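You operate a simulated robot arm through the tools that you are given. There is no shell and no other tool. Be economical: measure what you need, move in short steps, check, and stop when the job is done.

Carry out the task below with a simulated two-armed robot. There is one attempt and no reset: what you move stays moved.

## Task
Put the 50 mm block gauge from the top of the low table on the top of the track plate and the 40 mm block gauge on the high shelf of the store rack. Put one of the banded blocks from the top of the long bench on the plank shelf over the glue bench. Take the grey can and put it on the high shelf of the red rack. Open the roller drawer, put the long brush in the inside of the roller drawer and shut the drawer again. Any order will do. Set down upright: block gauge, grey can.
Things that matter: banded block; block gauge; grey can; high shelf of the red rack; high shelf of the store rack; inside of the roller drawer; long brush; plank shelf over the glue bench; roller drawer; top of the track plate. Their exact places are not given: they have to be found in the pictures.

Only the result counts: the job must be done as asked and must still hold three seconds after the hand-in. Knocking over, shifting, dropping, spilling or breaking anything else fails it.

## Robot
Two 6-joint arms with fingered hands on one trunk, on a base that drives. Base frame: it is fixed to the floor where the robot stands at the start and does not move with it; the origin is under the middle of the robot, x ahead of it, y to its left, z up; the surface under the hand at the start is at about z = 0.62. Lengths are in m, angles in rad, forces in N, time in s.
The left shoulder is at the start at [0.07, 0.191, 0.843], the right one opposite. Places, roughly: banded block [0.75, -1.75, 0.75]; banded block (6x4x4 cm) [0.4, -1.7, 0.8]; block gauge [0.5, 0.25, 0.75]; grey can [-5.75, 0.5, 0.75]; high shelf of the red rack [-10.7, 1.5, 1.3]; high shelf of the store rack (133x20 cm) [2.8, 2.36, 1.04]; inside of the roller drawer [-8.8, -5.4, 0.5]; long brush (15x4x7 cm) [-7.5, -5.8, 0.8]; plank shelf over the glue bench (118x22 cm) [2.86, -4.26, 1.44]; roller drawer [-8.8, -5.3, 0.5]; top of the track plate [-3.7, 2.1, 0.7]. Payload 4.7 kg a hand.
Tool frame (each hand has its own): the origin (TCP) lies between the finger pads and is the grasp point; the fingertips stand 0.036 m ahead of it; z points along the fingers, y is the line along which they close. The gripper opens to 0.12 m. The gripper's body begins 0.042 m behind the TCP. The gripper is a hand of 5 fingers: y runs from the thumb to the fingers, the wrist lies at [-0.018, -0.113, -0.198] in the tool frame, and closing takes about 1.5 s.
Orientation is that of the tool frame in the base frame, as a unit quaternion [x, y, z, w]. With the fingers straight down and the wrist toward the robot, the tool's x, y and z point along [0, 1, 0], [1, 0, 0] and [0, 0, -1] of the base frame.

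## Interface
- The arms move only by the tool arm_command. It takes "left_series", "right_series" or both (then of equal length, played together; a hand with none holds still); each is a list of rows, each an object (a shift or turn left out is 0, a gripper value left out holds the last) with "fingers": the closure in counts, from 0 (fully open) to 255 (shut); "dp": the shift along the tool's x, y, z in m, a list of three; "rot": the turn, a rotation vector about the tool's x, y, z in rad, a list of three. In form: [{"fingers": fingers, "dp": [tx, ty, tz], "rot": [wx, wy, wz]}, ...]. A call has 1 to 12 rows; each row shifts and turns the commanded pose from where the row before left it, along the tool's axes as they then stand. A row lasts 0.2 s, in which the tool goes at most 0.05 m and 0.15 rad; a call with a longer step from one row to the next is refused whole, and so is a gripper value outside its range. Where a pose cannot be reached the arm comes as near as it can. A force on the tool above 40 N (or 10 N above the force at the start of the call, whichever is more), or a blocked arm, ends the call early, and 0.2 s more pass. The fingers move at their own pace (about 0.045 m/s each) and stop on an object; they squeeze with about 29 N. The grip force told is the motor's: it shows also when the fingers shut on nothing. Time passes only in rows, and 0.2 s behind the last, so rows that do not move let the fingers close. The reply holds the time, the measured pose of the TCP, the force on the tool along the base axes, the opening and the grip force, in the units named above and with some noise, with the torque about the TCP (base axes, N m) and any sound that the robot's microphone picked up.
- Cameras (640 x 400 px; columns grow to the right, rows downward): "scene" is now at [0.1425, 0.0486, 1.099]; the picture's right is [0.48, -0.88, 0.00], its down [-0.24, -0.13, -0.96] and it looks along [0.84, 0.46, -0.28] (base axes); focal length 214 px, centre (320, 200). "left" rides on the left gripper at [-0.072, -0.091, -0.144] in its tool frame; the picture's right is [-0.80, -0.28, 0.53], its down [0.53, -0.73, 0.42] and it looks along [0.27, 0.62, 0.74] (tool axes); focal length 234 px, centre (320, 200). "right" rides on the right gripper at [0.073, -0.091, -0.143] in its tool frame; the picture's right is [-0.80, 0.28, -0.53], its down [-0.53, -0.73, 0.42] and it looks along [-0.27, 0.62, 0.74] (tool axes); focal length 234 px, centre (320, 200).
- capture(camera): a new picture of that camera. No time passes.
- lift_body(by): slides the trunk up (or, below 0, down) by that many m; the arms and the scene camera ride with it, the base frame stays. It gives what a move gives, with no picture.
- steer(legs): drives the robot by 1 to 6 legs, each [ahead, left, turn to the left] in m, m and rad, along the robot's own axes; the way and the turn of a leg run together, so that a leg with both is an arc; at most 1.5 m and 3.142 rad a leg. The arms and the cameras ride along, it lands a little off, and it stops where it bumps. It gives what a move gives.
- set_grasp(shape, hand): the hand has 5 fingers and takes this shape, open, in about a second: jaw (thumb against the fingers, like two jaws); tri (thumb and two fingers); tip (a fingertip pinch); poke (one finger out to press); point (the index stretched); flat (the hand flat); cup (the hand cupped); fist (a fist). The gripper value then closes the fingers along that shape, each until it touches; the sizes above hold for jaw. It gives what a move gives, with no picture.
- turn_head(pan, tilt): turns the head with the scene camera to pan (to the left, within 1.501 rad either way) and tilt (down, from -0.506 to 1.204), counted from straight ahead of the robot. It gives what a move gives.
- probe_pixels(camera, pixels): for up to 12 pixels [column, row] of the newest picture of that camera ("zoom" is the newest enlarged one), the place [x, y, z] in the base frame of the surface seen there, good to about 0.003 m, but the place of the scene camera against the robot may be out by one fixed shift of up to 0.012 m in any direction. No time passes.
- close_up(camera, box): a new picture of the part [left, top, right, bottom] of that camera's present view, enlarged. No time passes.
- close_job(): hands the job in; it is judged then, once.

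Work in short steps. Measure before you move; look again where a grasp or a placing could have gone wrong, and mend it. You have 124 turns and 144 pictures in all, those below and enlarged ones among them. Open the grippers and draw the arms clear of the work before you hand the job in, unless the task says otherwise; then end with one line.

The tools are called after ">>>" as name(argument=value, ...) on one line, values as JSON. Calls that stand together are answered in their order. arm_command: Moves the arms, as the interface text tells. Its arguments: {"type":"object","properties":{"left_series":{"type":"array"},"right_series":{"type":"array"}},"required":[]} The other tools are called the same way: lift_body (by) slides the trunk up or down; set_grasp (shape, hand) gives the hand a shape; steer (legs) drives the base; turn_head (pan, tilt) turns the head that bears the scene camera; capture (camera) takes a picture; probe_pixels (camera, pixels) gives the place of the surface under pixels of a picture; close_up (camera, box) takes an enlarged picture of a part of a camera's view; close_job () hands the job in.

At the start:

```text
time: 0.0
left_tool_pos: [0.2634, 0.3425, 0.9552]
left_orientation: [0.708, 0.707, 0.0, 0.001]
left_ft_force: [0.0, 0.4, -0.3]
left_torque: [0.03, -0.01, 0.03]
left_opening: 0.1195
left_grasp_force: 0.1
left_shape: jaw
right_tool_pos: [0.7065, 0.0495, 1.1499]
right_orientation: [0.707, 0.707, 0.0, 0.0]
right_ft_force: [0.5, 0.4, 0.0]
right_torque: [0.01, 0.03, 0.0]
right_opening: 0.1193
right_grasp_force: 0.0
right_shape: jaw
trunk travel left (down, up): [-0.32, 0.62]
robot x, y, heading: [0.001, -0.0006, 0.002]
head pan, tilt: [0.504, 0.281]
```

scene: 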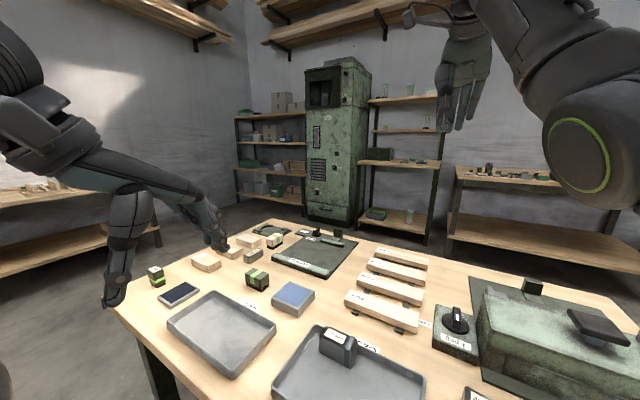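
right: 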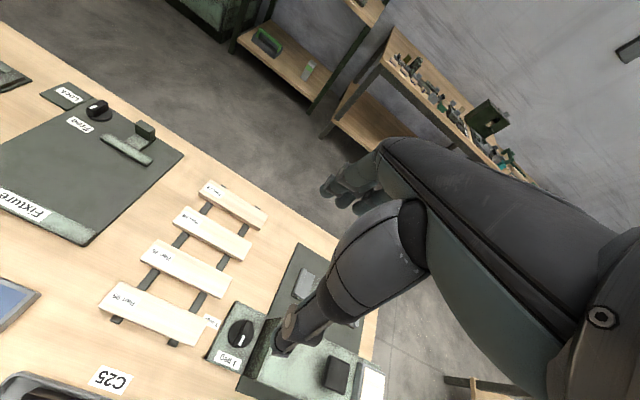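
left: 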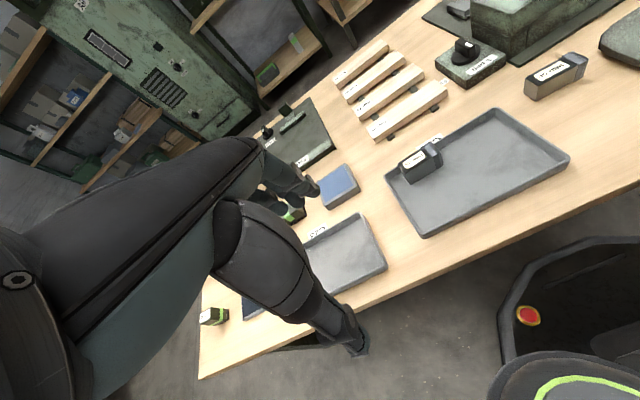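

The first picture shows green-banded blocks near (157,276), (257,279), (275,240) and gauges in dark near (338,345). I enlarge the table to read labels.

>>> close_up(camera="scene", box=[120, 210, 360, 360])

>>> close_up(camera="scene", box=[320, 250, 560, 400])

>>> close_up(camera="left", box=[360, 20, 600, 170])

```text
2.67 times, centred on (240, 285) of scene
```

zoom: 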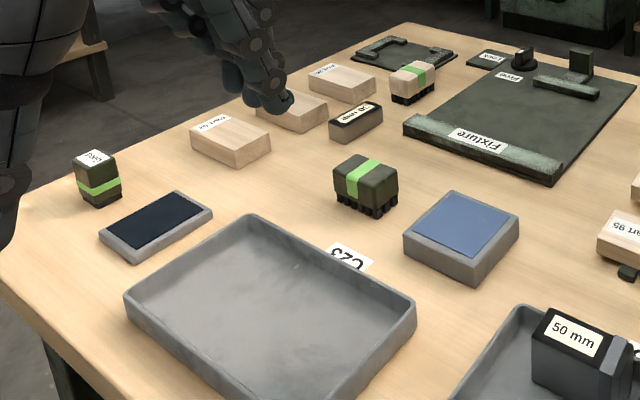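

```text
2.67 times, centred on (440, 325) of scene
```

zoom: 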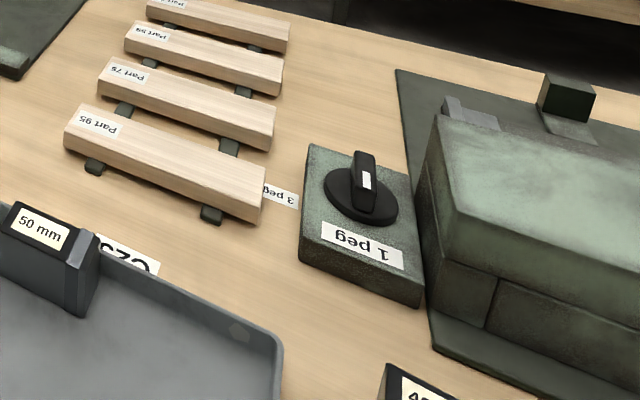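

```text
2.67 times, centred on (480, 95) of left
```

zoom: 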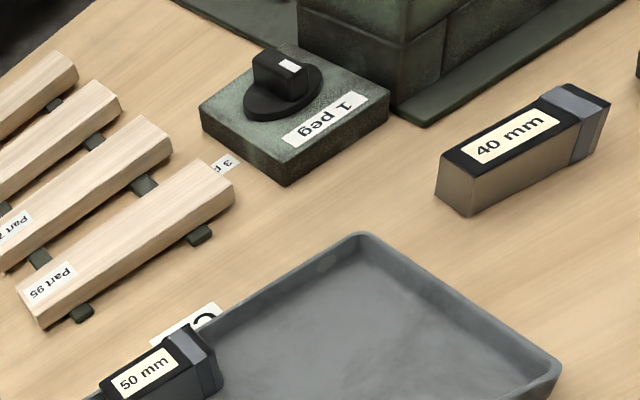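

The 50 mm gauge is at left-zoom (155,375) and the 40 mm one at (525,150). I look down with the head and measure.

>>> turn_head(pan=-0.1, tilt=0.8)

>>> capture(camera="scene")

>>> probe_pixels(camera="zoom", pixels=[[445, 165], [575, 95], [600, 110], [470, 205], [580, 150], [110, 385], [190, 335], [205, 355], [300, 320], [520, 140]])

>>> close_up(camera="left", box=[350, 100, 510, 200])

```text
time: 1.0
left_tool_pos: [0.264, 0.3435, 0.956]
left_orientation: [0.707, 0.707, 0.0, 0.0]
left_ft_force: [-0.5, 0.4, -0.3]
left_torque: [0.04, 0.0, 0.0]
left_opening: 0.1199
left_grasp_force: 0.0
left_shape: jaw
right_tool_pos: [0.7059, 0.0495, 1.1498]
right_orientation: [0.707, 0.707, 0.0, 0.0]
right_ft_force: [0.2, 0.4, -0.5]
right_torque: [0.01, 0.0, -0.02]
right_opening: 0.1196
right_grasp_force: 0.1
right_shape: jaw
trunk travel left (down, up): [-0.32, 0.62]
robot x, y, heading: [0.0008, 0.0015, -0.001]
head pan, tilt: [-0.099, 0.799]
```

```text
137 pictures are left
```

scene: 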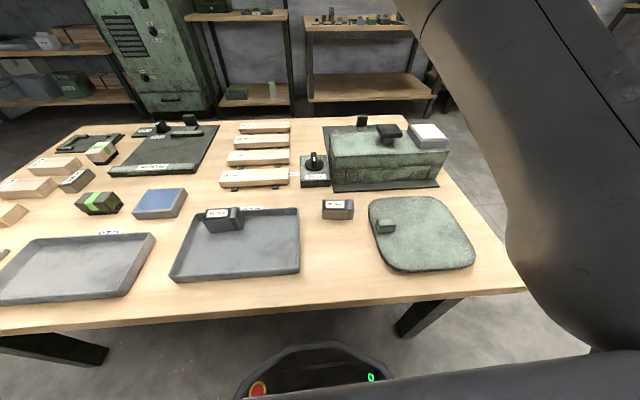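

```text
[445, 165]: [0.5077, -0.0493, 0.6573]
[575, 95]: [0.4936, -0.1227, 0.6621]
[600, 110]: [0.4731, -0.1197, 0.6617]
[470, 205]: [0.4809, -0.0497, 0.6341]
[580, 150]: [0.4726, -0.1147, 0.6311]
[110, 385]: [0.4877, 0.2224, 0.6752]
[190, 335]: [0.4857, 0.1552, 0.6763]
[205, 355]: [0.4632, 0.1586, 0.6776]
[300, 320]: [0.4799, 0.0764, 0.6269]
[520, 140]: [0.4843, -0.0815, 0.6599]
```

```text
4.00 times, centred on (430, 150) of left
```

zoom: 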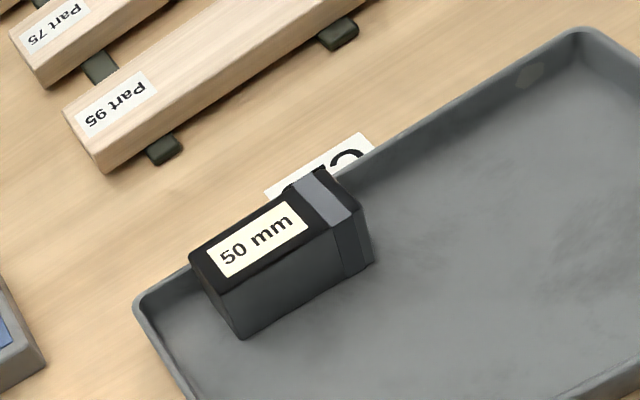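

The gauges stand about at (0.477, 0.188) and (0.484, -0.085), each 30 mm wide along x; I back up so that both hands can reach.

>>> steer(legs=[[-0.35, 0.05, 0]])

>>> arm_command(left_series=[{"fingers": 90, "dp": [0, 0.05, 0]}, {"dp": [-0.03, 0.05, 0]}, {"dp": [-0.03, 0.05, 0]}, {"dp": [-0.03, 0.05, 0]}, {"dp": [-0.03, 0.04, 0.03]}, {"dp": [-0.03, 0.04, 0.03]}, {"dp": [-0.02, 0.04, 0.03]}, {"dp": [0, 0.04, 0.03]}], right_series=[{"fingers": 90, "dp": [-0.03, 0, 0.04]}, {"dp": [-0.03, 0, 0.04]}, {"dp": [-0.03, 0, 0.04]}, {"dp": [-0.03, 0, 0.04]}, {"dp": [-0.02, 0, 0.04]}, {"dp": [0, 0.04, 0.02]}, {"dp": [0, 0.04, 0.02]}, {"dp": [0, 0.03, 0.02]}])

>>> capture(camera="scene")

>>> capture(camera="left")

>>> capture(camera="right")

```text
time: 3.2
left_tool_pos: [-0.0788, 0.3921, 0.956]
left_orientation: [0.707, 0.707, 0.001, 0.0]
left_ft_force: [-1.1, 0.1, 0.4]
left_torque: [0.0, -0.01, 0.0]
left_opening: 0.1193
left_grasp_force: 0.1
left_shape: jaw
right_tool_pos: [0.3633, 0.0989, 1.1505]
right_orientation: [0.706, 0.708, 0.0, 0.0]
right_ft_force: [-0.7, 0.3, 0.5]
right_torque: [-0.05, -0.04, 0.0]
right_opening: 0.1193
right_grasp_force: 0.1
right_shape: jaw
trunk travel left (down, up): [-0.32, 0.62]
robot x, y, heading: [-0.3461, 0.0535, -0.001]
head pan, tilt: [-0.099, 0.799]
```

```text
refused: row 2 steps farther than a row can; nothing moved
```

```text
135 pictures are left
```

scene: 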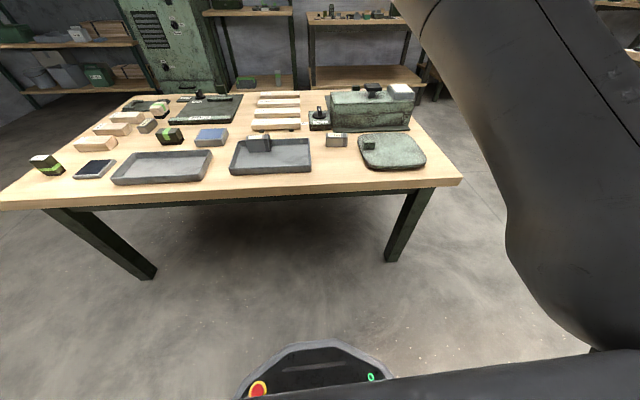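

```text
134 pictures are left
```

left: 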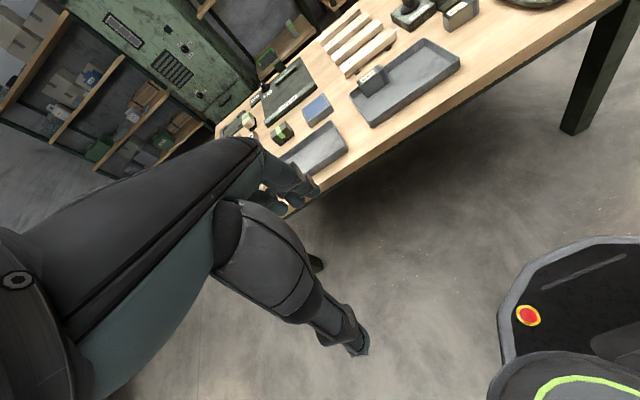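

```text
133 pictures are left
```

right: 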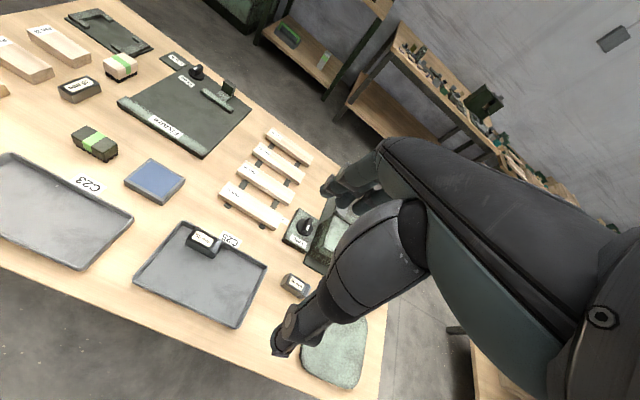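

The step exceeded the 0.05 limit; I replay with smaller steps, bringing both hands above their gauges.

>>> arm_command(left_series=[{"fingers": 70, "dp": [-0.016, 0.0435, 0.012]}, {"dp": [-0.016, 0.0435, 0.012]}, {"dp": [-0.016, 0.0435, 0.012]}, {"dp": [-0.016, 0.0435, 0.012]}, {"dp": [-0.016, 0.0435, 0.012]}, {"dp": [-0.016, 0.0435, 0.012]}, {"dp": [-0.016, 0.0435, 0.012]}, {"dp": [-0.016, 0.0435, 0.012]}, {"dp": [-0.016, 0.0435, 0.012]}, {"dp": [-0.016, 0.0435, 0.012]}, {"dp": [-0.016, 0.0435, 0.012]}, {"dp": [-0.016, 0.0435, 0.012]}], right_series=[{"fingers": 70, "dp": [-0.0153, 0.01, 0.029]}, {"dp": [-0.0153, 0.01, 0.029]}, {"dp": [-0.0153, 0.01, 0.029]}, {"dp": [-0.0153, 0.01, 0.029]}, {"dp": [-0.0153, 0.01, 0.029]}, {"dp": [-0.0153, 0.01, 0.029]}, {"dp": [-0.0153, 0.01, 0.029]}, {"dp": [-0.0153, 0.01, 0.029]}, {"dp": [-0.0153, 0.01, 0.029]}, {"dp": [-0.0153, 0.01, 0.029]}, {"dp": [-0.0153, 0.01, 0.029]}, {"dp": [-0.0153, 0.01, 0.029]}])

>>> capture(camera="left")

>>> capture(camera="right")

```text
time: 5.8
left_tool_pos: [0.2137, 0.4978, 0.7975]
left_orientation: [0.707, 0.707, -0.001, 0.001]
left_ft_force: [0.3, 0.5, -0.3]
left_torque: [-0.01, 0.02, 0.03]
left_opening: 0.0872
left_grasp_force: 0.1
left_shape: jaw
left hand out of reach, approached as far as the arm can: row 2, 3, 4, 5, 6, 7, 8, 9, 10, 11, 12
right_tool_pos: [0.5051, -0.0782, 0.8071]
right_orientation: [0.707, 0.707, 0.0, 0.0]
right_ft_force: [-0.1, 0.6, -0.2]
right_torque: [-0.01, 0.05, -0.01]
right_opening: 0.0874
right_grasp_force: 0.1
right_shape: jaw
right hand out of reach, approached as far as the arm can: row 2, 3, 5
trunk travel left (down, up): [-0.32, 0.62]
robot x, y, heading: [-0.3441, 0.0502, -0.003]
head pan, tilt: [-0.099, 0.799]
```

```text
132 pictures are left
```

left: 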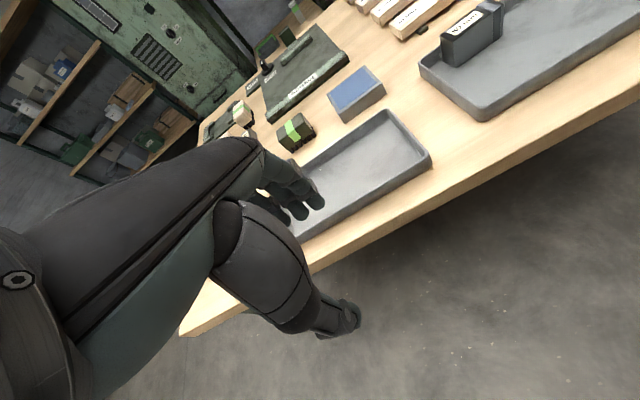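

```text
131 pictures are left
```

right: 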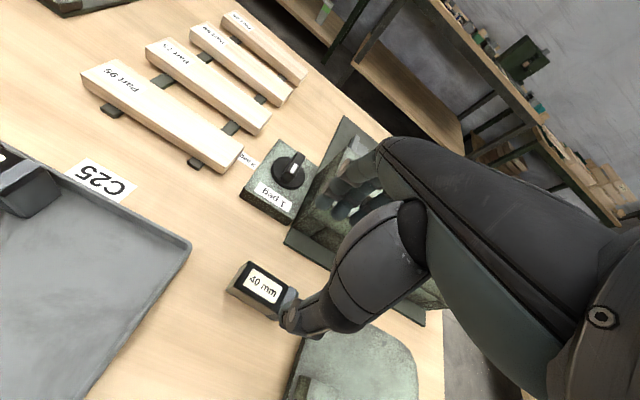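

The left hand met the inner reach limit and sits at (0.214, 0.498); I swing it outward, then across to the 50 mm gauge, and fix the small offset of the right one.

>>> arm_command(left_series=[{"dp": [0, 0.045, 0]}, {"dp": [0, 0.045, 0]}, {"dp": [0, 0.045, 0]}, {"dp": [0, 0.045, 0]}, {"dp": [-0.0443, 0.012, 0]}, {"dp": [-0.0443, 0.012, 0]}, {"dp": [-0.0443, 0.012, 0]}, {"dp": [-0.0443, 0.012, 0]}, {"dp": [-0.0443, 0.012, 0]}, {"dp": [-0.0443, 0.012, 0]}, {"dp": [-0.0443, 0.012, 0]}])

>>> capture(camera="left")

>>> probe_pixels(camera="right", pixels=[[247, 263], [231, 289], [280, 279], [268, 298], [273, 312], [233, 292], [296, 295]])

>>> close_up(camera="right", box=[180, 220, 340, 320])

```text
time: 8.2
left_tool_pos: [0.1607, 0.4444, 0.8173]
left_orientation: [0.707, 0.707, 0.0, 0.001]
left_ft_force: [-0.3, 0.0, 0.0]
left_torque: [-0.02, -0.03, 0.02]
left_opening: 0.0873
left_grasp_force: 0.0
left_shape: jaw
left hand out of reach, approached as far as the arm can: row 1, 2, 3, 4, 5, 6, 7, 8, 9, 10, 11
right_tool_pos: [0.5047, -0.078, 0.8069]
right_orientation: [0.707, 0.707, 0.0, 0.0]
right_ft_force: [1.2, 0.1, 0.3]
right_torque: [0.0, 0.01, 0.01]
right_opening: 0.0872
right_grasp_force: 0.2
right_shape: jaw
trunk travel left (down, up): [-0.32, 0.62]
robot x, y, heading: [-0.3401, 0.0529, 0.002]
head pan, tilt: [-0.099, 0.799]
```

```text
130 pictures are left
```

left: 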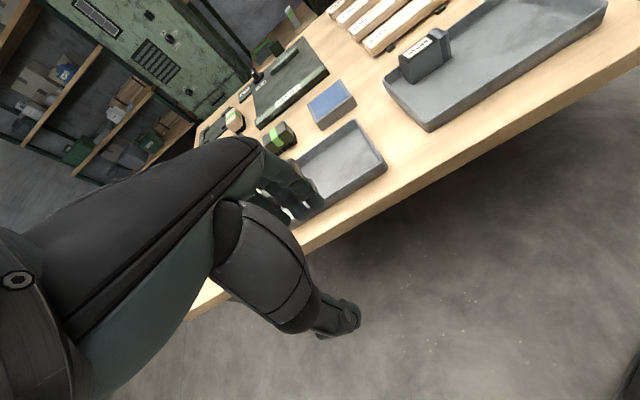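

```text
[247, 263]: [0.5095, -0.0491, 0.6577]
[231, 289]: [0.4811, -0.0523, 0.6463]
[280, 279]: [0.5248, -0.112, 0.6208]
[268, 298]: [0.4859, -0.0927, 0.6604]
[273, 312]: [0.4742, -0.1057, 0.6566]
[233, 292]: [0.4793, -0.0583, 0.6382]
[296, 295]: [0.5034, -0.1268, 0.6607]
```

```text
4.00 times, centred on (260, 270) of right
```

zoom: 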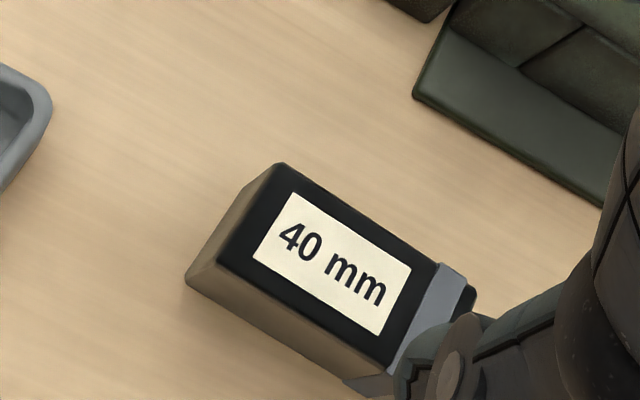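

The left arm is stuck on a reach limit at (0.161, 0.444); I test with small steps up and outward to see how it answers.

>>> arm_command(left_series=[{"dp": [0, 0, -0.04]}, {"dp": [0, 0, -0.04]}])

>>> arm_command(left_series=[{"dp": [0, 0.03, -0.0]}, {"dp": [0, 0.03, -0.0]}])

>>> turn_head(pan=0.6, tilt=0.8)

>>> capture(camera="scene")

```text
time: 8.8
left_tool_pos: [0.1583, 0.4481, 0.8986]
left_orientation: [0.708, 0.707, 0.0, 0.0]
left_ft_force: [0.4, -0.7, -0.5]
left_torque: [0.0, -0.02, 0.03]
left_opening: 0.0872
left_grasp_force: 0.0
left_shape: jaw
left hand out of reach, approached as far as the arm can: row 2
right_tool_pos: [0.5043, -0.078, 0.8087]
right_orientation: [0.707, 0.707, -0.001, 0.0]
right_ft_force: [0.1, 0.6, -0.2]
right_torque: [0.0, -0.01, 0.0]
right_opening: 0.0872
right_grasp_force: 0.1
right_shape: jaw
trunk travel left (down, up): [-0.32, 0.62]
robot x, y, heading: [-0.3427, 0.0516, 0.008]
head pan, tilt: [-0.099, 0.799]
```

```text
time: 9.4
left_tool_pos: [0.1902, 0.4747, 0.8898]
left_orientation: [0.707, 0.707, 0.0, 0.002]
left_ft_force: [-0.4, 0.9, -0.3]
left_torque: [0.01, 0.0, 0.02]
left_opening: 0.0874
left_grasp_force: 0.0
left_shape: jaw
left hand out of reach, approached as far as the arm can: row 1, 2
right_tool_pos: [0.5049, -0.0778, 0.8084]
right_orientation: [0.707, 0.707, 0.0, 0.0]
right_ft_force: [0.6, 0.1, 0.0]
right_torque: [0.0, 0.03, -0.03]
right_opening: 0.0872
right_grasp_force: 0.0
right_shape: jaw
trunk travel left (down, up): [-0.32, 0.62]
robot x, y, heading: [-0.3418, 0.0513, -0.002]
head pan, tilt: [-0.099, 0.799]
```

```text
time: 10.5
left_tool_pos: [0.1895, 0.4759, 0.8903]
left_orientation: [0.707, 0.707, 0.0, 0.0]
left_ft_force: [0.7, 0.6, 0.6]
left_torque: [0.03, 0.02, 0.02]
left_opening: 0.0876
left_grasp_force: 0.2
left_shape: jaw
right_tool_pos: [0.5047, -0.0785, 0.8069]
right_orientation: [0.707, 0.707, 0.0, 0.0]
right_ft_force: [-0.1, -1.4, -0.3]
right_torque: [0.01, -0.01, 0.0]
right_opening: 0.0871
right_grasp_force: 0.0
right_shape: jaw
trunk travel left (down, up): [-0.32, 0.62]
robot x, y, heading: [-0.348, 0.0474, -0.002]
head pan, tilt: [0.6, 0.799]
```

```text
128 pictures are left
```

scene: 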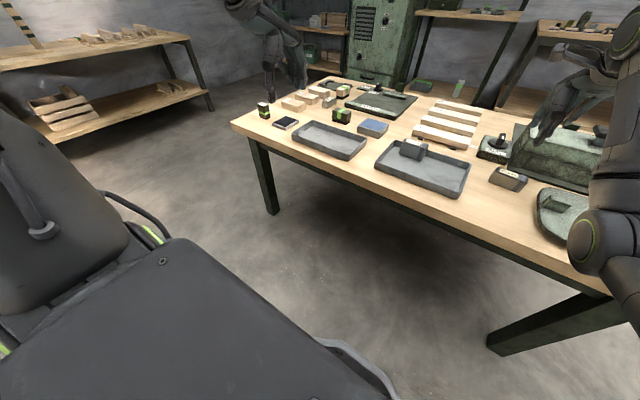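

Sideways motion seems bound to a line, likely a wrist yaw limit; I try yawing the left tool outward, then going ahead.

>>> arm_command(left_series=[{"rot": [0, 0, -0.14]}, {"rot": [0, 0, -0.14]}, {"rot": [0, 0, -0.14]}, {"rot": [0, 0, -0.14]}])

>>> arm_command(left_series=[{"dp": [-0.02, 0.03, 0]}, {"dp": [-0.02, 0.03, 0]}, {"dp": [-0.02, 0.03, 0]}, {"dp": [-0.02, 0.03, 0]}])

```text
time: 11.5
left_tool_pos: [0.1553, 0.5126, 0.8843]
left_orientation: [0.484, 0.875, -0.001, 0.001]
left_ft_force: [0.8, -0.2, 0.7]
left_torque: [-0.03, 0.01, -0.01]
left_opening: 0.0874
left_grasp_force: 0.1
left_shape: jaw
left hand out of reach, approached as far as the arm can: row 1, 2, 3, 4
right_tool_pos: [0.5046, -0.0777, 0.8065]
right_orientation: [0.707, 0.707, 0.0, 0.001]
right_ft_force: [-1.5, 0.7, -0.2]
right_torque: [-0.01, -0.01, 0.02]
right_opening: 0.0875
right_grasp_force: 0.2
right_shape: jaw
trunk travel left (down, up): [-0.32, 0.62]
robot x, y, heading: [-0.3418, 0.0469, 0.003]
head pan, tilt: [0.6, 0.799]
```

```text
time: 12.5
left_tool_pos: [0.22, 0.5798, 0.8719]
left_orientation: [0.485, 0.875, 0.0, 0.001]
left_ft_force: [0.9, -0.3, -0.1]
left_torque: [-0.03, 0.01, 0.01]
left_opening: 0.0874
left_grasp_force: 0.0
left_shape: jaw
left hand out of reach, approached as far as the arm can: row 1, 2, 3, 4
right_tool_pos: [0.5053, -0.0773, 0.8073]
right_orientation: [0.707, 0.707, 0.0, 0.0]
right_ft_force: [0.6, 0.0, -0.6]
right_torque: [-0.01, 0.02, 0.0]
right_opening: 0.0871
right_grasp_force: 0.0
right_shape: jaw
trunk travel left (down, up): [-0.32, 0.62]
robot x, y, heading: [-0.3429, 0.0509, -0.001]
head pan, tilt: [0.6, 0.799]
```

The wrist stays on one line whichever way the tool turns, so the shoulder seems limited; I look at the left arm itself.

>>> turn_head(pan=1.1, tilt=0.5)

>>> capture(camera="scene")

>>> turn_head(pan=0.2, tilt=0.3)

>>> capture(camera="scene")

```text
time: 13.4
left_tool_pos: [0.2199, 0.5786, 0.8714]
left_orientation: [0.485, 0.874, -0.001, 0.001]
left_ft_force: [0.0, 0.2, 0.7]
left_torque: [0.01, -0.04, 0.01]
left_opening: 0.0871
left_grasp_force: 0.0
left_shape: jaw
right_tool_pos: [0.5045, -0.0779, 0.8075]
right_orientation: [0.707, 0.707, 0.0, 0.001]
right_ft_force: [0.4, 0.0, 0.1]
right_torque: [0.01, 0.0, -0.01]
right_opening: 0.0872
right_grasp_force: 0.2
right_shape: jaw
trunk travel left (down, up): [-0.32, 0.62]
robot x, y, heading: [-0.3411, 0.0521, -0.0]
head pan, tilt: [1.1, 0.499]
```

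```text
127 pictures are left
```

scene: 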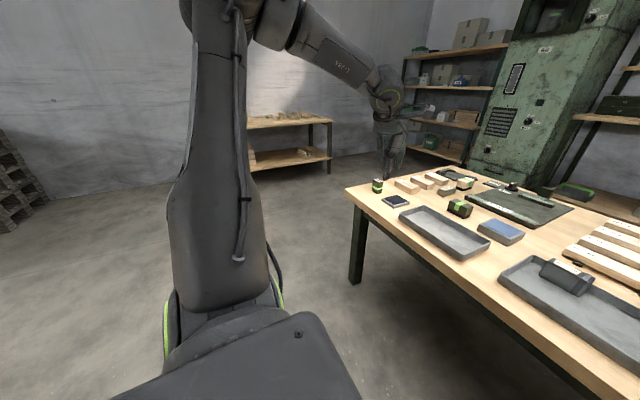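

```text
time: 14.7
left_tool_pos: [0.2195, 0.5794, 0.8734]
left_orientation: [0.485, 0.874, 0.0, 0.0]
left_ft_force: [0.3, -0.3, -0.1]
left_torque: [0.0, -0.03, 0.02]
left_opening: 0.0874
left_grasp_force: 0.1
left_shape: jaw
right_tool_pos: [0.5053, -0.0779, 0.8081]
right_orientation: [0.707, 0.708, 0.0, 0.0]
right_ft_force: [-0.9, 0.2, 0.2]
right_torque: [0.04, -0.03, 0.02]
right_opening: 0.0872
right_grasp_force: 0.1
right_shape: jaw
trunk travel left (down, up): [-0.32, 0.62]
robot x, y, heading: [-0.3445, 0.0481, -0.003]
head pan, tilt: [0.201, 0.3]
```

```text
126 pictures are left
```

scene: 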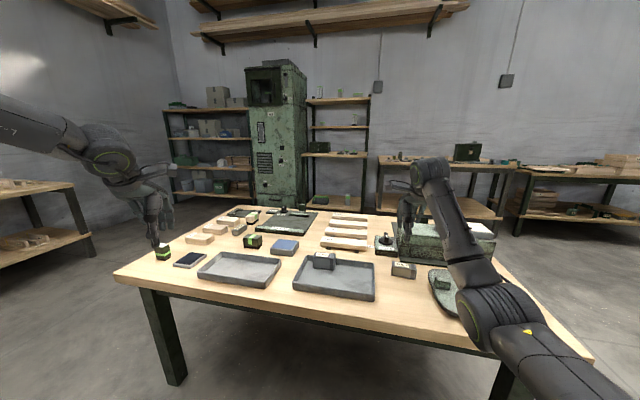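

The left arm looks in a normal elbow-up shape but bound; I test single directions to see which are free.

>>> arm_command(left_series=[{"dp": [-0.034, -0.021, 0]}, {"dp": [-0.034, -0.021, 0]}])

>>> arm_command(left_series=[{"dp": [0, 0, -0.045]}, {"dp": [0, 0, -0.045]}, {"dp": [0, 0, -0.045]}, {"dp": [0, 0, -0.045]}])

>>> arm_command(left_series=[{"dp": [-0.021, 0.034, 0]}, {"dp": [-0.021, 0.034, 0]}, {"dp": [-0.021, 0.034, 0]}])

>>> arm_command(left_series=[{"rot": [0, 0, 0.14]}, {"rot": [0, 0, 0.14]}, {"rot": [0, 0, 0.14]}, {"rot": [0, 0, 0.14]}, {"rot": [0, 0, 0.14]}, {"rot": [0, 0, 0.14]}])

```text
time: 15.2
left_tool_pos: [0.1814, 0.5336, 0.8691]
left_orientation: [0.485, 0.874, 0.001, 0.001]
left_ft_force: [0.0, 0.0, -0.1]
left_torque: [-0.01, -0.01, 0.02]
left_opening: 0.0872
left_grasp_force: 0.1
left_shape: jaw
left hand out of reach, approached as far as the arm can: row 1, 2
right_tool_pos: [0.5037, -0.0783, 0.8086]
right_orientation: [0.707, 0.707, 0.001, 0.0]
right_ft_force: [0.0, 0.0, 0.4]
right_torque: [0.0, 0.02, -0.02]
right_opening: 0.0874
right_grasp_force: 0.1
right_shape: jaw
trunk travel left (down, up): [-0.32, 0.62]
robot x, y, heading: [-0.3443, 0.053, -0.002]
head pan, tilt: [0.201, 0.3]
```

```text
time: 16.2
left_tool_pos: [0.1509, 0.5648, 1.032]
left_orientation: [0.485, 0.875, 0.0, 0.001]
left_ft_force: [-0.5, 0.0, -0.3]
left_torque: [0.0, 0.03, -0.01]
left_opening: 0.0874
left_grasp_force: 0.0
left_shape: jaw
left hand out of reach, approached as far as the arm can: row 2, 3, 4
right_tool_pos: [0.5042, -0.0775, 0.8081]
right_orientation: [0.707, 0.707, 0.0, 0.0]
right_ft_force: [-0.1, -0.1, -0.6]
right_torque: [-0.01, -0.02, 0.0]
right_opening: 0.0875
right_grasp_force: 0.0
right_shape: jaw
trunk travel left (down, up): [-0.32, 0.62]
robot x, y, heading: [-0.3404, 0.0476, -0.003]
head pan, tilt: [0.201, 0.3]
```

```text
time: 17.1
left_tool_pos: [0.2064, 0.6119, 0.9992]
left_orientation: [0.484, 0.875, -0.001, 0.001]
left_ft_force: [0.1, 0.1, 0.1]
left_torque: [-0.01, 0.0, 0.02]
left_opening: 0.0872
left_grasp_force: 0.1
left_shape: jaw
left hand out of reach, approached as far as the arm can: row 1, 2, 3
right_tool_pos: [0.5053, -0.0777, 0.8065]
right_orientation: [0.707, 0.707, 0.0, 0.0]
right_ft_force: [-0.8, 0.2, -0.9]
right_torque: [0.04, 0.01, 0.01]
right_opening: 0.0876
right_grasp_force: 0.1
right_shape: jaw
trunk travel left (down, up): [-0.32, 0.62]
robot x, y, heading: [-0.3449, 0.0527, -0.002]
head pan, tilt: [0.201, 0.3]
```

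```text
time: 18.4
left_tool_pos: [0.1451, 0.6082, 0.9531]
left_orientation: [0.789, 0.614, -0.012, -0.019]
left_ft_force: [1.4, -4.8, 2.3]
left_torque: [0.33, 0.1, -0.08]
left_opening: 0.0873
left_grasp_force: 0.0
left_shape: jaw
left hand out of reach, approached as far as the arm can: row 4, 5
right_tool_pos: [0.5046, -0.0767, 0.8085]
right_orientation: [0.708, 0.707, -0.001, 0.001]
right_ft_force: [-0.7, 0.0, 0.5]
right_torque: [-0.01, -0.09, 0.0]
right_opening: 0.0874
right_grasp_force: 0.1
right_shape: jaw
trunk travel left (down, up): [-0.32, 0.62]
robot x, y, heading: [-0.3428, 0.047, -0.004]
head pan, tilt: [0.201, 0.3]
```

Rotating back gave a reachable last row, perhaps on another arm branch; I read the state with an idle row and look.

>>> arm_command(left_series=[{"dp": [0, 0, 0]}, {"dp": [0, 0, 0]}])

>>> arm_command(left_series=[{"dp": [-0.03, 0, 0]}, {"dp": [-0.03, 0, 0]}])

>>> capture(camera="scene")

```text
time: 19.1
left_tool_pos: [0.149, 0.5972, 0.9678]
left_orientation: [0.798, 0.602, -0.001, -0.001]
left_ft_force: [0.7, 0.5, 0.3]
left_torque: [0.0, -0.01, 0.02]
left_opening: 0.0874
left_grasp_force: 0.1
left_shape: jaw
right_tool_pos: [0.5047, -0.0788, 0.8069]
right_orientation: [0.707, 0.708, 0.0, 0.001]
right_ft_force: [0.3, 0.0, -0.1]
right_torque: [-0.01, 0.01, 0.03]
right_opening: 0.0873
right_grasp_force: 0.0
right_shape: jaw
trunk travel left (down, up): [-0.32, 0.62]
robot x, y, heading: [-0.3428, 0.0481, -0.001]
head pan, tilt: [0.201, 0.3]
```

```text
time: 19.6
left_tool_pos: [0.1343, 0.5395, 0.9666]
left_orientation: [0.799, 0.602, -0.002, 0.0]
left_ft_force: [0.8, 0.1, 0.4]
left_torque: [0.02, 0.0, 0.04]
left_opening: 0.087
left_grasp_force: 0.1
left_shape: jaw
right_tool_pos: [0.5043, -0.0776, 0.8087]
right_orientation: [0.708, 0.706, 0.0, 0.0]
right_ft_force: [0.3, -0.5, -0.1]
right_torque: [0.02, -0.02, 0.01]
right_opening: 0.0872
right_grasp_force: 0.1
right_shape: jaw
trunk travel left (down, up): [-0.32, 0.62]
robot x, y, heading: [-0.3446, 0.0484, 0.001]
head pan, tilt: [0.201, 0.3]
```

```text
125 pictures are left
```

scene: 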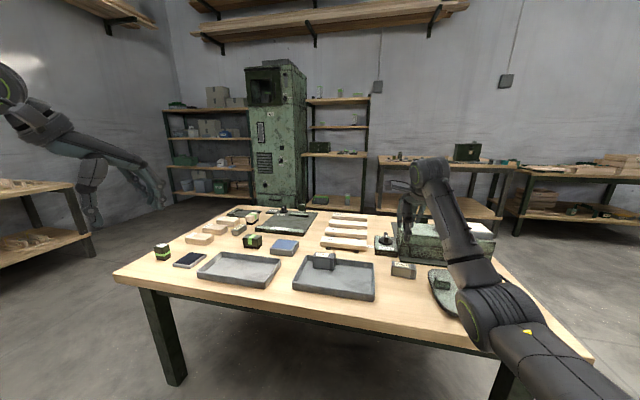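

The left arm is now free on another branch. I extend it ahead along base +x and then yaw it straight.

>>> arm_command(left_series=[{"dp": [0.0124, 0.0433, 0]}, {"dp": [0.0124, 0.0433, 0]}, {"dp": [0.0124, 0.0433, 0]}, {"dp": [0.0124, 0.0433, 0]}, {"dp": [0.0124, 0.0433, 0]}, {"dp": [0.0124, 0.0433, 0]}, {"dp": [0.0124, 0.0433, 0]}, {"rot": [0, 0, -0.14]}, {"rot": [0, 0, -0.14]}])

```text
time: 21.6
left_tool_pos: [0.365, 0.4979, 0.9034]
left_orientation: [0.708, 0.706, 0.001, 0.006]
left_ft_force: [0.4, 0.0, -0.2]
left_torque: [0.02, 0.03, 0.03]
left_opening: 0.0868
left_grasp_force: 0.0
left_shape: jaw
left hand out of reach, approached as far as the arm can: row 4, 5, 6, 7, 8, 9
right_tool_pos: [0.5051, -0.0783, 0.8069]
right_orientation: [0.707, 0.707, 0.0, -0.001]
right_ft_force: [-0.9, -0.6, -0.7]
right_torque: [-0.01, 0.0, -0.01]
right_opening: 0.0877
right_grasp_force: 0.0
right_shape: jaw
trunk travel left (down, up): [-0.32, 0.62]
robot x, y, heading: [-0.3424, 0.0486, 0.001]
head pan, tilt: [0.201, 0.3]
```

The hand is now at (0.365, 0.498, 0.903), probably at the outer reach this high; I go down and inward toward the gauge.

>>> arm_command(left_series=[{"dp": [-0.03, 0.0, 0.03]}, {"dp": [-0.03, 0.0, 0.03]}, {"dp": [-0.04, 0.0, 0.02]}, {"dp": [-0.045, 0.0, 0]}])

>>> arm_command(left_series=[{"dp": [-0.045, 0.0, 0.0]}, {"dp": [-0.045, 0.0, 0.0]}, {"dp": [-0.045, 0.0, 0.0]}])

>>> capture(camera="scene")

```text
time: 22.6
left_tool_pos: [0.399, 0.3827, 0.7987]
left_orientation: [0.708, 0.706, 0.0, 0.002]
left_ft_force: [-0.7, 0.4, 0.4]
left_torque: [0.01, 0.02, -0.02]
left_opening: 0.0873
left_grasp_force: 0.2
left_shape: jaw
left hand out of reach, approached as far as the arm can: row 1, 2, 3, 4
right_tool_pos: [0.5056, -0.0781, 0.8072]
right_orientation: [0.707, 0.707, -0.001, 0.0]
right_ft_force: [-0.3, -0.3, -0.1]
right_torque: [0.04, -0.04, 0.07]
right_opening: 0.0874
right_grasp_force: 0.1
right_shape: jaw
trunk travel left (down, up): [-0.32, 0.62]
robot x, y, heading: [-0.3434, 0.0519, 0.001]
head pan, tilt: [0.201, 0.3]
```

```text
time: 23.4
left_tool_pos: [0.4342, 0.2591, 0.7855]
left_orientation: [0.709, 0.706, -0.001, 0.001]
left_ft_force: [0.1, -0.1, -0.1]
left_torque: [0.03, -0.01, -0.04]
left_opening: 0.0872
left_grasp_force: 0.0
left_shape: jaw
left hand out of reach, approached as far as the arm can: row 1, 2, 3
right_tool_pos: [0.5052, -0.0783, 0.8075]
right_orientation: [0.707, 0.707, 0.0, 0.0]
right_ft_force: [0.2, 0.1, 0.5]
right_torque: [0.05, 0.02, -0.04]
right_opening: 0.0875
right_grasp_force: 0.1
right_shape: jaw
trunk travel left (down, up): [-0.32, 0.62]
robot x, y, heading: [-0.3423, 0.0525, -0.0]
head pan, tilt: [0.201, 0.3]
```

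```text
124 pictures are left
```

scene: 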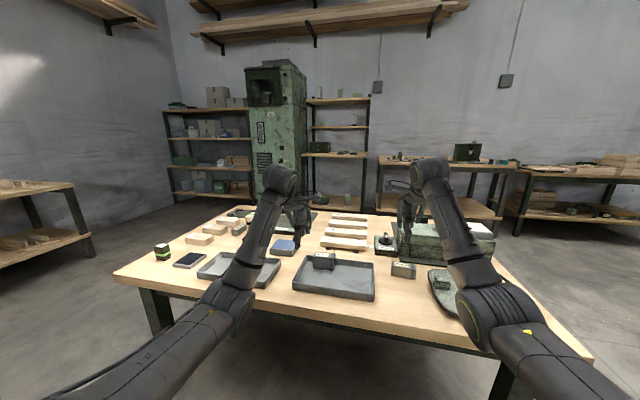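

Both arms now mirror each other, the left at its outer limit; I draw the right hand back a bit and drive 0.07 m ahead.

>>> arm_command(right_series=[{"dp": [0, -0.04, 0]}, {"dp": [-0.01, -0.045, 0]}])

>>> steer(legs=[[0.07, 0, 0]])

>>> capture(camera="left")

>>> capture(camera="right")

```text
time: 24.1
left_tool_pos: [0.4343, 0.2597, 0.7847]
left_orientation: [0.709, 0.705, -0.002, 0.002]
left_ft_force: [-0.7, 0.1, -0.3]
left_torque: [-0.02, 0.0, -0.07]
left_opening: 0.0871
left_grasp_force: 0.0
left_shape: jaw
right_tool_pos: [0.4433, -0.0812, 0.8075]
right_orientation: [0.708, 0.706, 0.001, 0.001]
right_ft_force: [0.7, 0.2, 0.0]
right_torque: [-0.05, 0.03, 0.03]
right_opening: 0.0872
right_grasp_force: 0.1
right_shape: jaw
right hand out of reach, approached as far as the arm can: row 2
trunk travel left (down, up): [-0.32, 0.62]
robot x, y, heading: [-0.3442, 0.0505, 0.0]
head pan, tilt: [0.201, 0.3]
```

```text
time: 25.1
left_tool_pos: [0.5052, 0.2617, 0.7837]
left_orientation: [0.707, 0.707, -0.002, 0.001]
left_ft_force: [1.1, 0.8, 0.3]
left_torque: [-0.05, 0.0, -0.04]
left_opening: 0.0871
left_grasp_force: 0.0
left_shape: jaw
right_tool_pos: [0.5141, -0.0806, 0.8067]
right_orientation: [0.706, 0.708, 0.0, -0.001]
right_ft_force: [-0.3, -0.2, -0.2]
right_torque: [0.0, 0.03, 0.0]
right_opening: 0.0874
right_grasp_force: 0.1
right_shape: jaw
trunk travel left (down, up): [-0.32, 0.62]
robot x, y, heading: [-0.2735, 0.0468, -0.004]
head pan, tilt: [0.201, 0.3]
```

```text
123 pictures are left
```

left: 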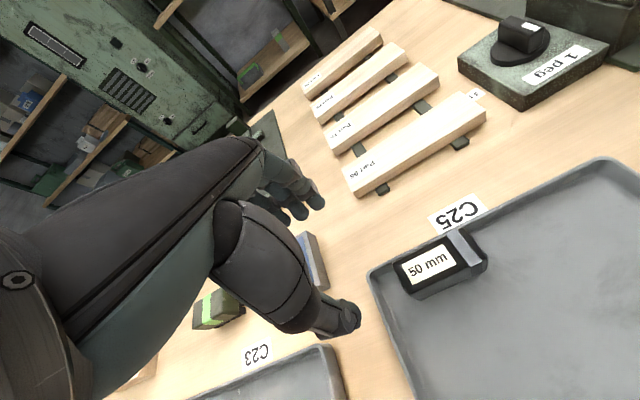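

```text
122 pictures are left
```

right: 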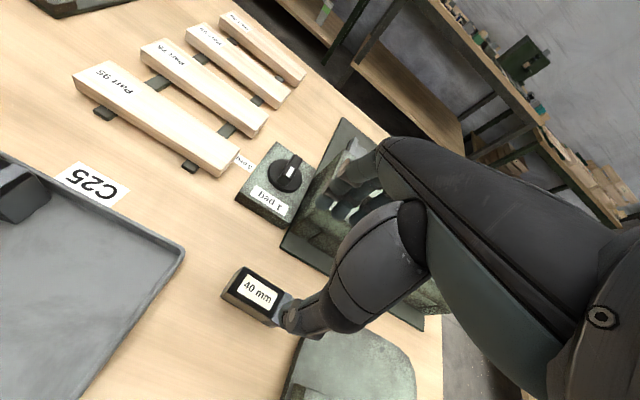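

Both hands look to be at the inner limit rather than the outer, so I back off 0.13 m; first I measure the 50 mm gauge from this closer view.

>>> probe_pixels(camera="left", pixels=[[396, 266], [448, 234], [460, 230], [484, 258], [470, 268], [412, 292], [425, 285], [430, 265], [520, 300], [400, 285]])

>>> steer(legs=[[-0.13, 0, 0]])

>>> arm_command(left_series=[{"dp": [-0.02, 0.03, 0]}, {"dp": [-0.02, 0.03, 0]}, {"dp": [-0.02, 0.03, 0]}], right_series=[{"dp": [0, 0.03, 0]}, {"dp": [0, 0.03, 0]}, {"dp": [0, 0.03, 0]}])

```text
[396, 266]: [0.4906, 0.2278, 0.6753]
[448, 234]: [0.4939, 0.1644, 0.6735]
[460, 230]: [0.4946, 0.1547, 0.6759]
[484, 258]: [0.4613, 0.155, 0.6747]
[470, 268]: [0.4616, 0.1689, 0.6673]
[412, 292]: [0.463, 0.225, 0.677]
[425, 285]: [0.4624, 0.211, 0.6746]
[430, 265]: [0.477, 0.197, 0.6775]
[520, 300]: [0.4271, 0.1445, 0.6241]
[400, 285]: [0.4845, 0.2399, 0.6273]
```

```text
time: 26.4
left_tool_pos: [0.3736, 0.261, 0.7858]
left_orientation: [0.707, 0.707, -0.002, 0.001]
left_ft_force: [0.1, -0.2, 0.0]
left_torque: [0.02, -0.04, 0.02]
left_opening: 0.087
left_grasp_force: 0.0
left_shape: jaw
right_tool_pos: [0.3836, -0.0824, 0.8085]
right_orientation: [0.707, 0.707, 0.001, 0.001]
right_ft_force: [0.1, 0.4, 1.2]
right_torque: [0.0, -0.05, 0.01]
right_opening: 0.0871
right_grasp_force: 0.2
right_shape: jaw
trunk travel left (down, up): [-0.32, 0.62]
robot x, y, heading: [-0.4016, 0.0483, 0.001]
head pan, tilt: [0.201, 0.3]
```

```text
time: 27.1
left_tool_pos: [0.4571, 0.2459, 0.8018]
left_orientation: [0.714, 0.7, -0.012, 0.007]
left_ft_force: [-0.3, -0.5, 0.6]
left_torque: [0.0, 0.01, -0.01]
left_opening: 0.0872
left_grasp_force: 0.0
left_shape: jaw
left hand out of reach, approached as far as the arm can: row 1, 2, 3
right_tool_pos: [0.4768, -0.0837, 0.8052]
right_orientation: [0.706, 0.708, 0.0, 0.0]
right_ft_force: [0.0, 0.9, 0.3]
right_torque: [0.02, -0.03, -0.01]
right_opening: 0.0873
right_grasp_force: 0.0
right_shape: jaw
trunk travel left (down, up): [-0.32, 0.62]
robot x, y, heading: [-0.3978, 0.0489, 0.001]
head pan, tilt: [0.201, 0.3]
```

The right hand is over its gauge at (0.477, -0.084); the left gained x. I nudge the left further toward (0.477, 0.190).

>>> arm_command(left_series=[{"dp": [-0.02, 0.007, 0]}, {"dp": [-0.02, 0.007, 0]}, {"dp": [-0.016, 0.006, 0]}])

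>>> arm_command(left_series=[{"dp": [0, 0, 0]}, {"dp": [0, 0, 0]}])

```text
time: 27.9
left_tool_pos: [0.4731, 0.239, 0.8206]
left_orientation: [0.714, 0.7, -0.013, 0.009]
left_ft_force: [-0.5, -0.2, 0.4]
left_torque: [0.01, 0.01, -0.01]
left_opening: 0.087
left_grasp_force: 0.1
left_shape: jaw
left hand out of reach, approached as far as the arm can: row 1, 2, 3
right_tool_pos: [0.475, -0.0837, 0.8062]
right_orientation: [0.706, 0.708, 0.001, 0.0]
right_ft_force: [0.1, 0.2, 0.8]
right_torque: [-0.01, 0.02, 0.01]
right_opening: 0.0872
right_grasp_force: 0.1
right_shape: jaw
trunk travel left (down, up): [-0.32, 0.62]
robot x, y, heading: [-0.4012, 0.0498, 0.003]
head pan, tilt: [0.201, 0.3]
```

```text
time: 28.6
left_tool_pos: [0.4729, 0.2371, 0.8202]
left_orientation: [0.714, 0.699, -0.014, 0.009]
left_ft_force: [-1.2, 0.0, 0.3]
left_torque: [0.01, 0.02, 0.0]
left_opening: 0.0874
left_grasp_force: 0.1
left_shape: jaw
right_tool_pos: [0.4763, -0.0836, 0.8056]
right_orientation: [0.706, 0.708, 0.0, 0.0]
right_ft_force: [-0.3, -0.5, -0.4]
right_torque: [0.0, 0.02, -0.06]
right_opening: 0.087
right_grasp_force: 0.1
right_shape: jaw
trunk travel left (down, up): [-0.32, 0.62]
robot x, y, heading: [-0.4031, 0.0496, -0.003]
head pan, tilt: [0.201, 0.3]
```

The left can't go inward of its shoulder line here, so I take the 40 mm gauge with the right hand first: centre about (0.491, -0.087), yawed 0.1.

>>> arm_command(right_series=[{"dp": [-0.004, 0.015, 0.0], "rot": [0, 0, 0.1]}, {"dp": [0, 0, 0.035]}, {"dp": [0, 0, 0.035]}])

>>> close_up(camera="right", box=[160, 180, 400, 330])

>>> capture(camera="left")

```text
time: 29.4
left_tool_pos: [0.4725, 0.2374, 0.8199]
left_orientation: [0.714, 0.7, -0.014, 0.009]
left_ft_force: [0.6, -0.2, 0.2]
left_torque: [-0.01, 0.0, -0.01]
left_opening: 0.087
left_grasp_force: 0.1
left_shape: jaw
right_tool_pos: [0.4916, -0.085, 0.7357]
right_orientation: [0.741, 0.671, 0.0, 0.0]
right_ft_force: [0.6, -0.1, 0.5]
right_torque: [-0.01, 0.02, -0.02]
right_opening: 0.0871
right_grasp_force: 0.1
right_shape: jaw
trunk travel left (down, up): [-0.32, 0.62]
robot x, y, heading: [-0.403, 0.05, -0.0]
head pan, tilt: [0.201, 0.3]
```

```text
2.67 times, centred on (280, 255) of right
```

zoom: 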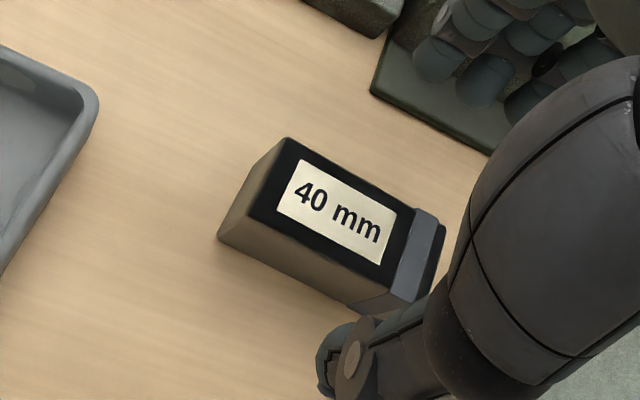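

```text
120 pictures are left
```

left: 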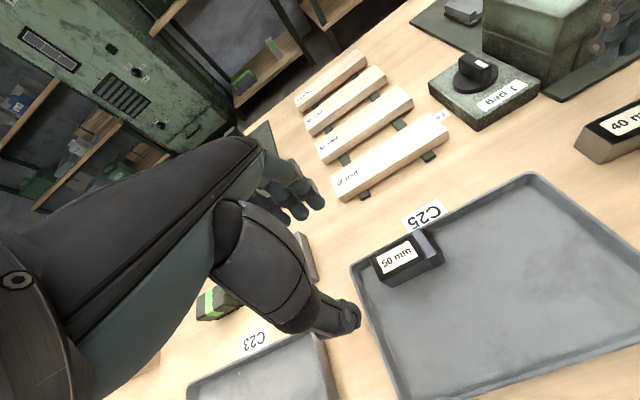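

I check the gauge's corners and the nearest edge of the green box's base plate before lowering further.

>>> probe_pixels(camera="zoom", pixels=[[290, 142], [442, 225], [250, 205], [385, 275], [345, 205], [378, 90], [480, 148], [410, 30], [480, 80], [340, 345]])

```text
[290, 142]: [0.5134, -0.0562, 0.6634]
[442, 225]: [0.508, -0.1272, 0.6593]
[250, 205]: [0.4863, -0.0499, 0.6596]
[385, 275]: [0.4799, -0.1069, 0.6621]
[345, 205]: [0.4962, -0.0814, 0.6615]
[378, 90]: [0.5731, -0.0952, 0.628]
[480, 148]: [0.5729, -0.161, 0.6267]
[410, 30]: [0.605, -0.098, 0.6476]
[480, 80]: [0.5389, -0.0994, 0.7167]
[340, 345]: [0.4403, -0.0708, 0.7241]
```

Centre is (0.4955, -0.088); the plate at x=0.573 is clear. I shift 5 mm, lower 0.07, close and lift.

>>> arm_command(right_series=[{"dp": [-0.003, 0.004, 0.035]}, {"dp": [0, 0, 0.034]}, {"fingers": 255}, {}, {}, {}, {}, {}, {}])

>>> arm_command(right_series=[{"dp": [0, 0, -0.03]}, {"dp": [0, 0, -0.04]}, {"dp": [0, 0, -0.04]}])

>>> close_up(camera="right", box=[160, 180, 400, 330])

```text
time: 31.4
left_tool_pos: [0.4732, 0.2375, 0.8191]
left_orientation: [0.714, 0.7, -0.012, 0.008]
left_ft_force: [-0.6, 0.6, 0.2]
left_torque: [0.02, -0.01, -0.02]
left_opening: 0.0874
left_grasp_force: 0.0
left_shape: jaw
right_tool_pos: [0.494, -0.0909, 0.6665]
right_orientation: [0.741, 0.672, 0.001, 0.0]
right_ft_force: [-0.3, 0.4, 0.5]
right_torque: [-0.01, -0.02, 0.01]
right_opening: 0.0306
right_grasp_force: 28.9
right_shape: jaw
trunk travel left (down, up): [-0.32, 0.62]
robot x, y, heading: [-0.4024, 0.0505, 0.0]
head pan, tilt: [0.201, 0.3]
```

```text
time: 32.1
left_tool_pos: [0.4724, 0.2372, 0.8213]
left_orientation: [0.714, 0.7, -0.013, 0.008]
left_ft_force: [0.4, 0.2, 0.2]
left_torque: [0.0, -0.05, 0.01]
left_opening: 0.0872
left_grasp_force: 0.0
left_shape: jaw
right_tool_pos: [0.4888, -0.0892, 0.7788]
right_orientation: [0.742, 0.671, 0.0, 0.0]
right_ft_force: [-0.2, 0.2, -2.9]
right_torque: [0.04, -0.01, 0.02]
right_opening: 0.0309
right_grasp_force: 28.7
right_shape: jaw
trunk travel left (down, up): [-0.32, 0.62]
robot x, y, heading: [-0.4023, 0.0502, 0.003]
head pan, tilt: [0.201, 0.3]
```

```text
2.67 times, centred on (280, 255) of right
```

zoom: 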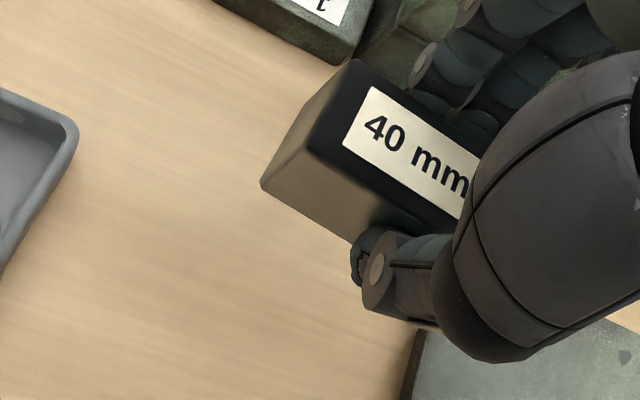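

The 40 mm gauge is held (31 mm opening, 3 N load). I raise it and shift the robot right by 0.12 so that the 50 mm gauge falls outside the left shoulder line.

>>> arm_command(right_series=[{"dp": [0, 0, -0.04]}, {"dp": [0, 0, -0.04]}])

>>> steer(legs=[[0, -0.12, 0]])

>>> arm_command(left_series=[{"dp": [0.035, 0.0, 0]}, {"dp": [0.03, 0.0, 0]}, {}])

>>> capture(camera="left")

```text
time: 32.8
left_tool_pos: [0.4745, 0.2393, 0.8208]
left_orientation: [0.715, 0.699, -0.013, 0.009]
left_ft_force: [-0.8, 0.1, -0.2]
left_torque: [-0.02, 0.01, -0.01]
left_opening: 0.0872
left_grasp_force: 0.0
left_shape: jaw
right_tool_pos: [0.4923, -0.0893, 0.8588]
right_orientation: [0.741, 0.672, 0.0, 0.0]
right_ft_force: [0.1, 0.1, -3.6]
right_torque: [-0.04, 0.01, 0.0]
right_opening: 0.0308
right_grasp_force: 29.1
right_shape: jaw
trunk travel left (down, up): [-0.32, 0.62]
robot x, y, heading: [-0.4032, 0.0511, 0.002]
head pan, tilt: [0.201, 0.3]
```

```text
time: 34.0
left_tool_pos: [0.4715, 0.1169, 0.8203]
left_orientation: [0.715, 0.698, -0.014, 0.008]
left_ft_force: [-1.0, 0.5, 1.1]
left_torque: [0.07, 0.0, -0.01]
left_opening: 0.0868
left_grasp_force: 0.1
left_shape: jaw
right_tool_pos: [0.4925, -0.2115, 0.8575]
right_orientation: [0.742, 0.67, 0.001, -0.001]
right_ft_force: [-0.1, -0.9, -2.6]
right_torque: [0.08, 0.0, 0.0]
right_opening: 0.0307
right_grasp_force: 29.2
right_shape: jaw
trunk travel left (down, up): [-0.32, 0.62]
robot x, y, heading: [-0.404, -0.069, 0.0]
head pan, tilt: [0.201, 0.3]
```

```text
time: 34.8
left_tool_pos: [0.4749, 0.1819, 0.8172]
left_orientation: [0.715, 0.699, -0.014, 0.008]
left_ft_force: [-0.3, 0.3, -0.6]
left_torque: [-0.02, -0.02, -0.01]
left_opening: 0.0872
left_grasp_force: 0.1
left_shape: jaw
right_tool_pos: [0.493, -0.2103, 0.8578]
right_orientation: [0.742, 0.671, 0.0, -0.001]
right_ft_force: [-0.5, -0.3, -2.8]
right_torque: [-0.02, -0.01, -0.03]
right_opening: 0.0307
right_grasp_force: 28.7
right_shape: jaw
trunk travel left (down, up): [-0.32, 0.62]
robot x, y, heading: [-0.4026, -0.067, -0.009]
head pan, tilt: [0.201, 0.3]
```

```text
118 pictures are left
```

left: 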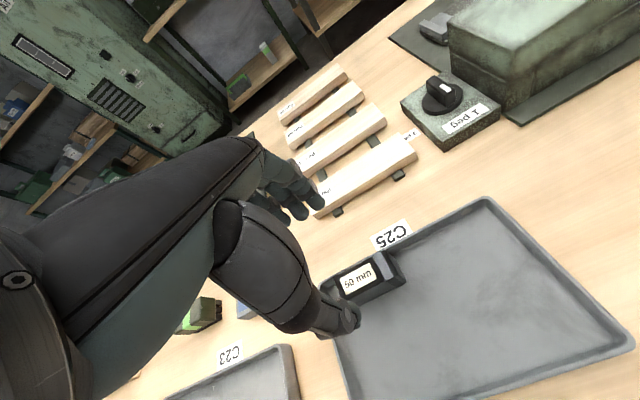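

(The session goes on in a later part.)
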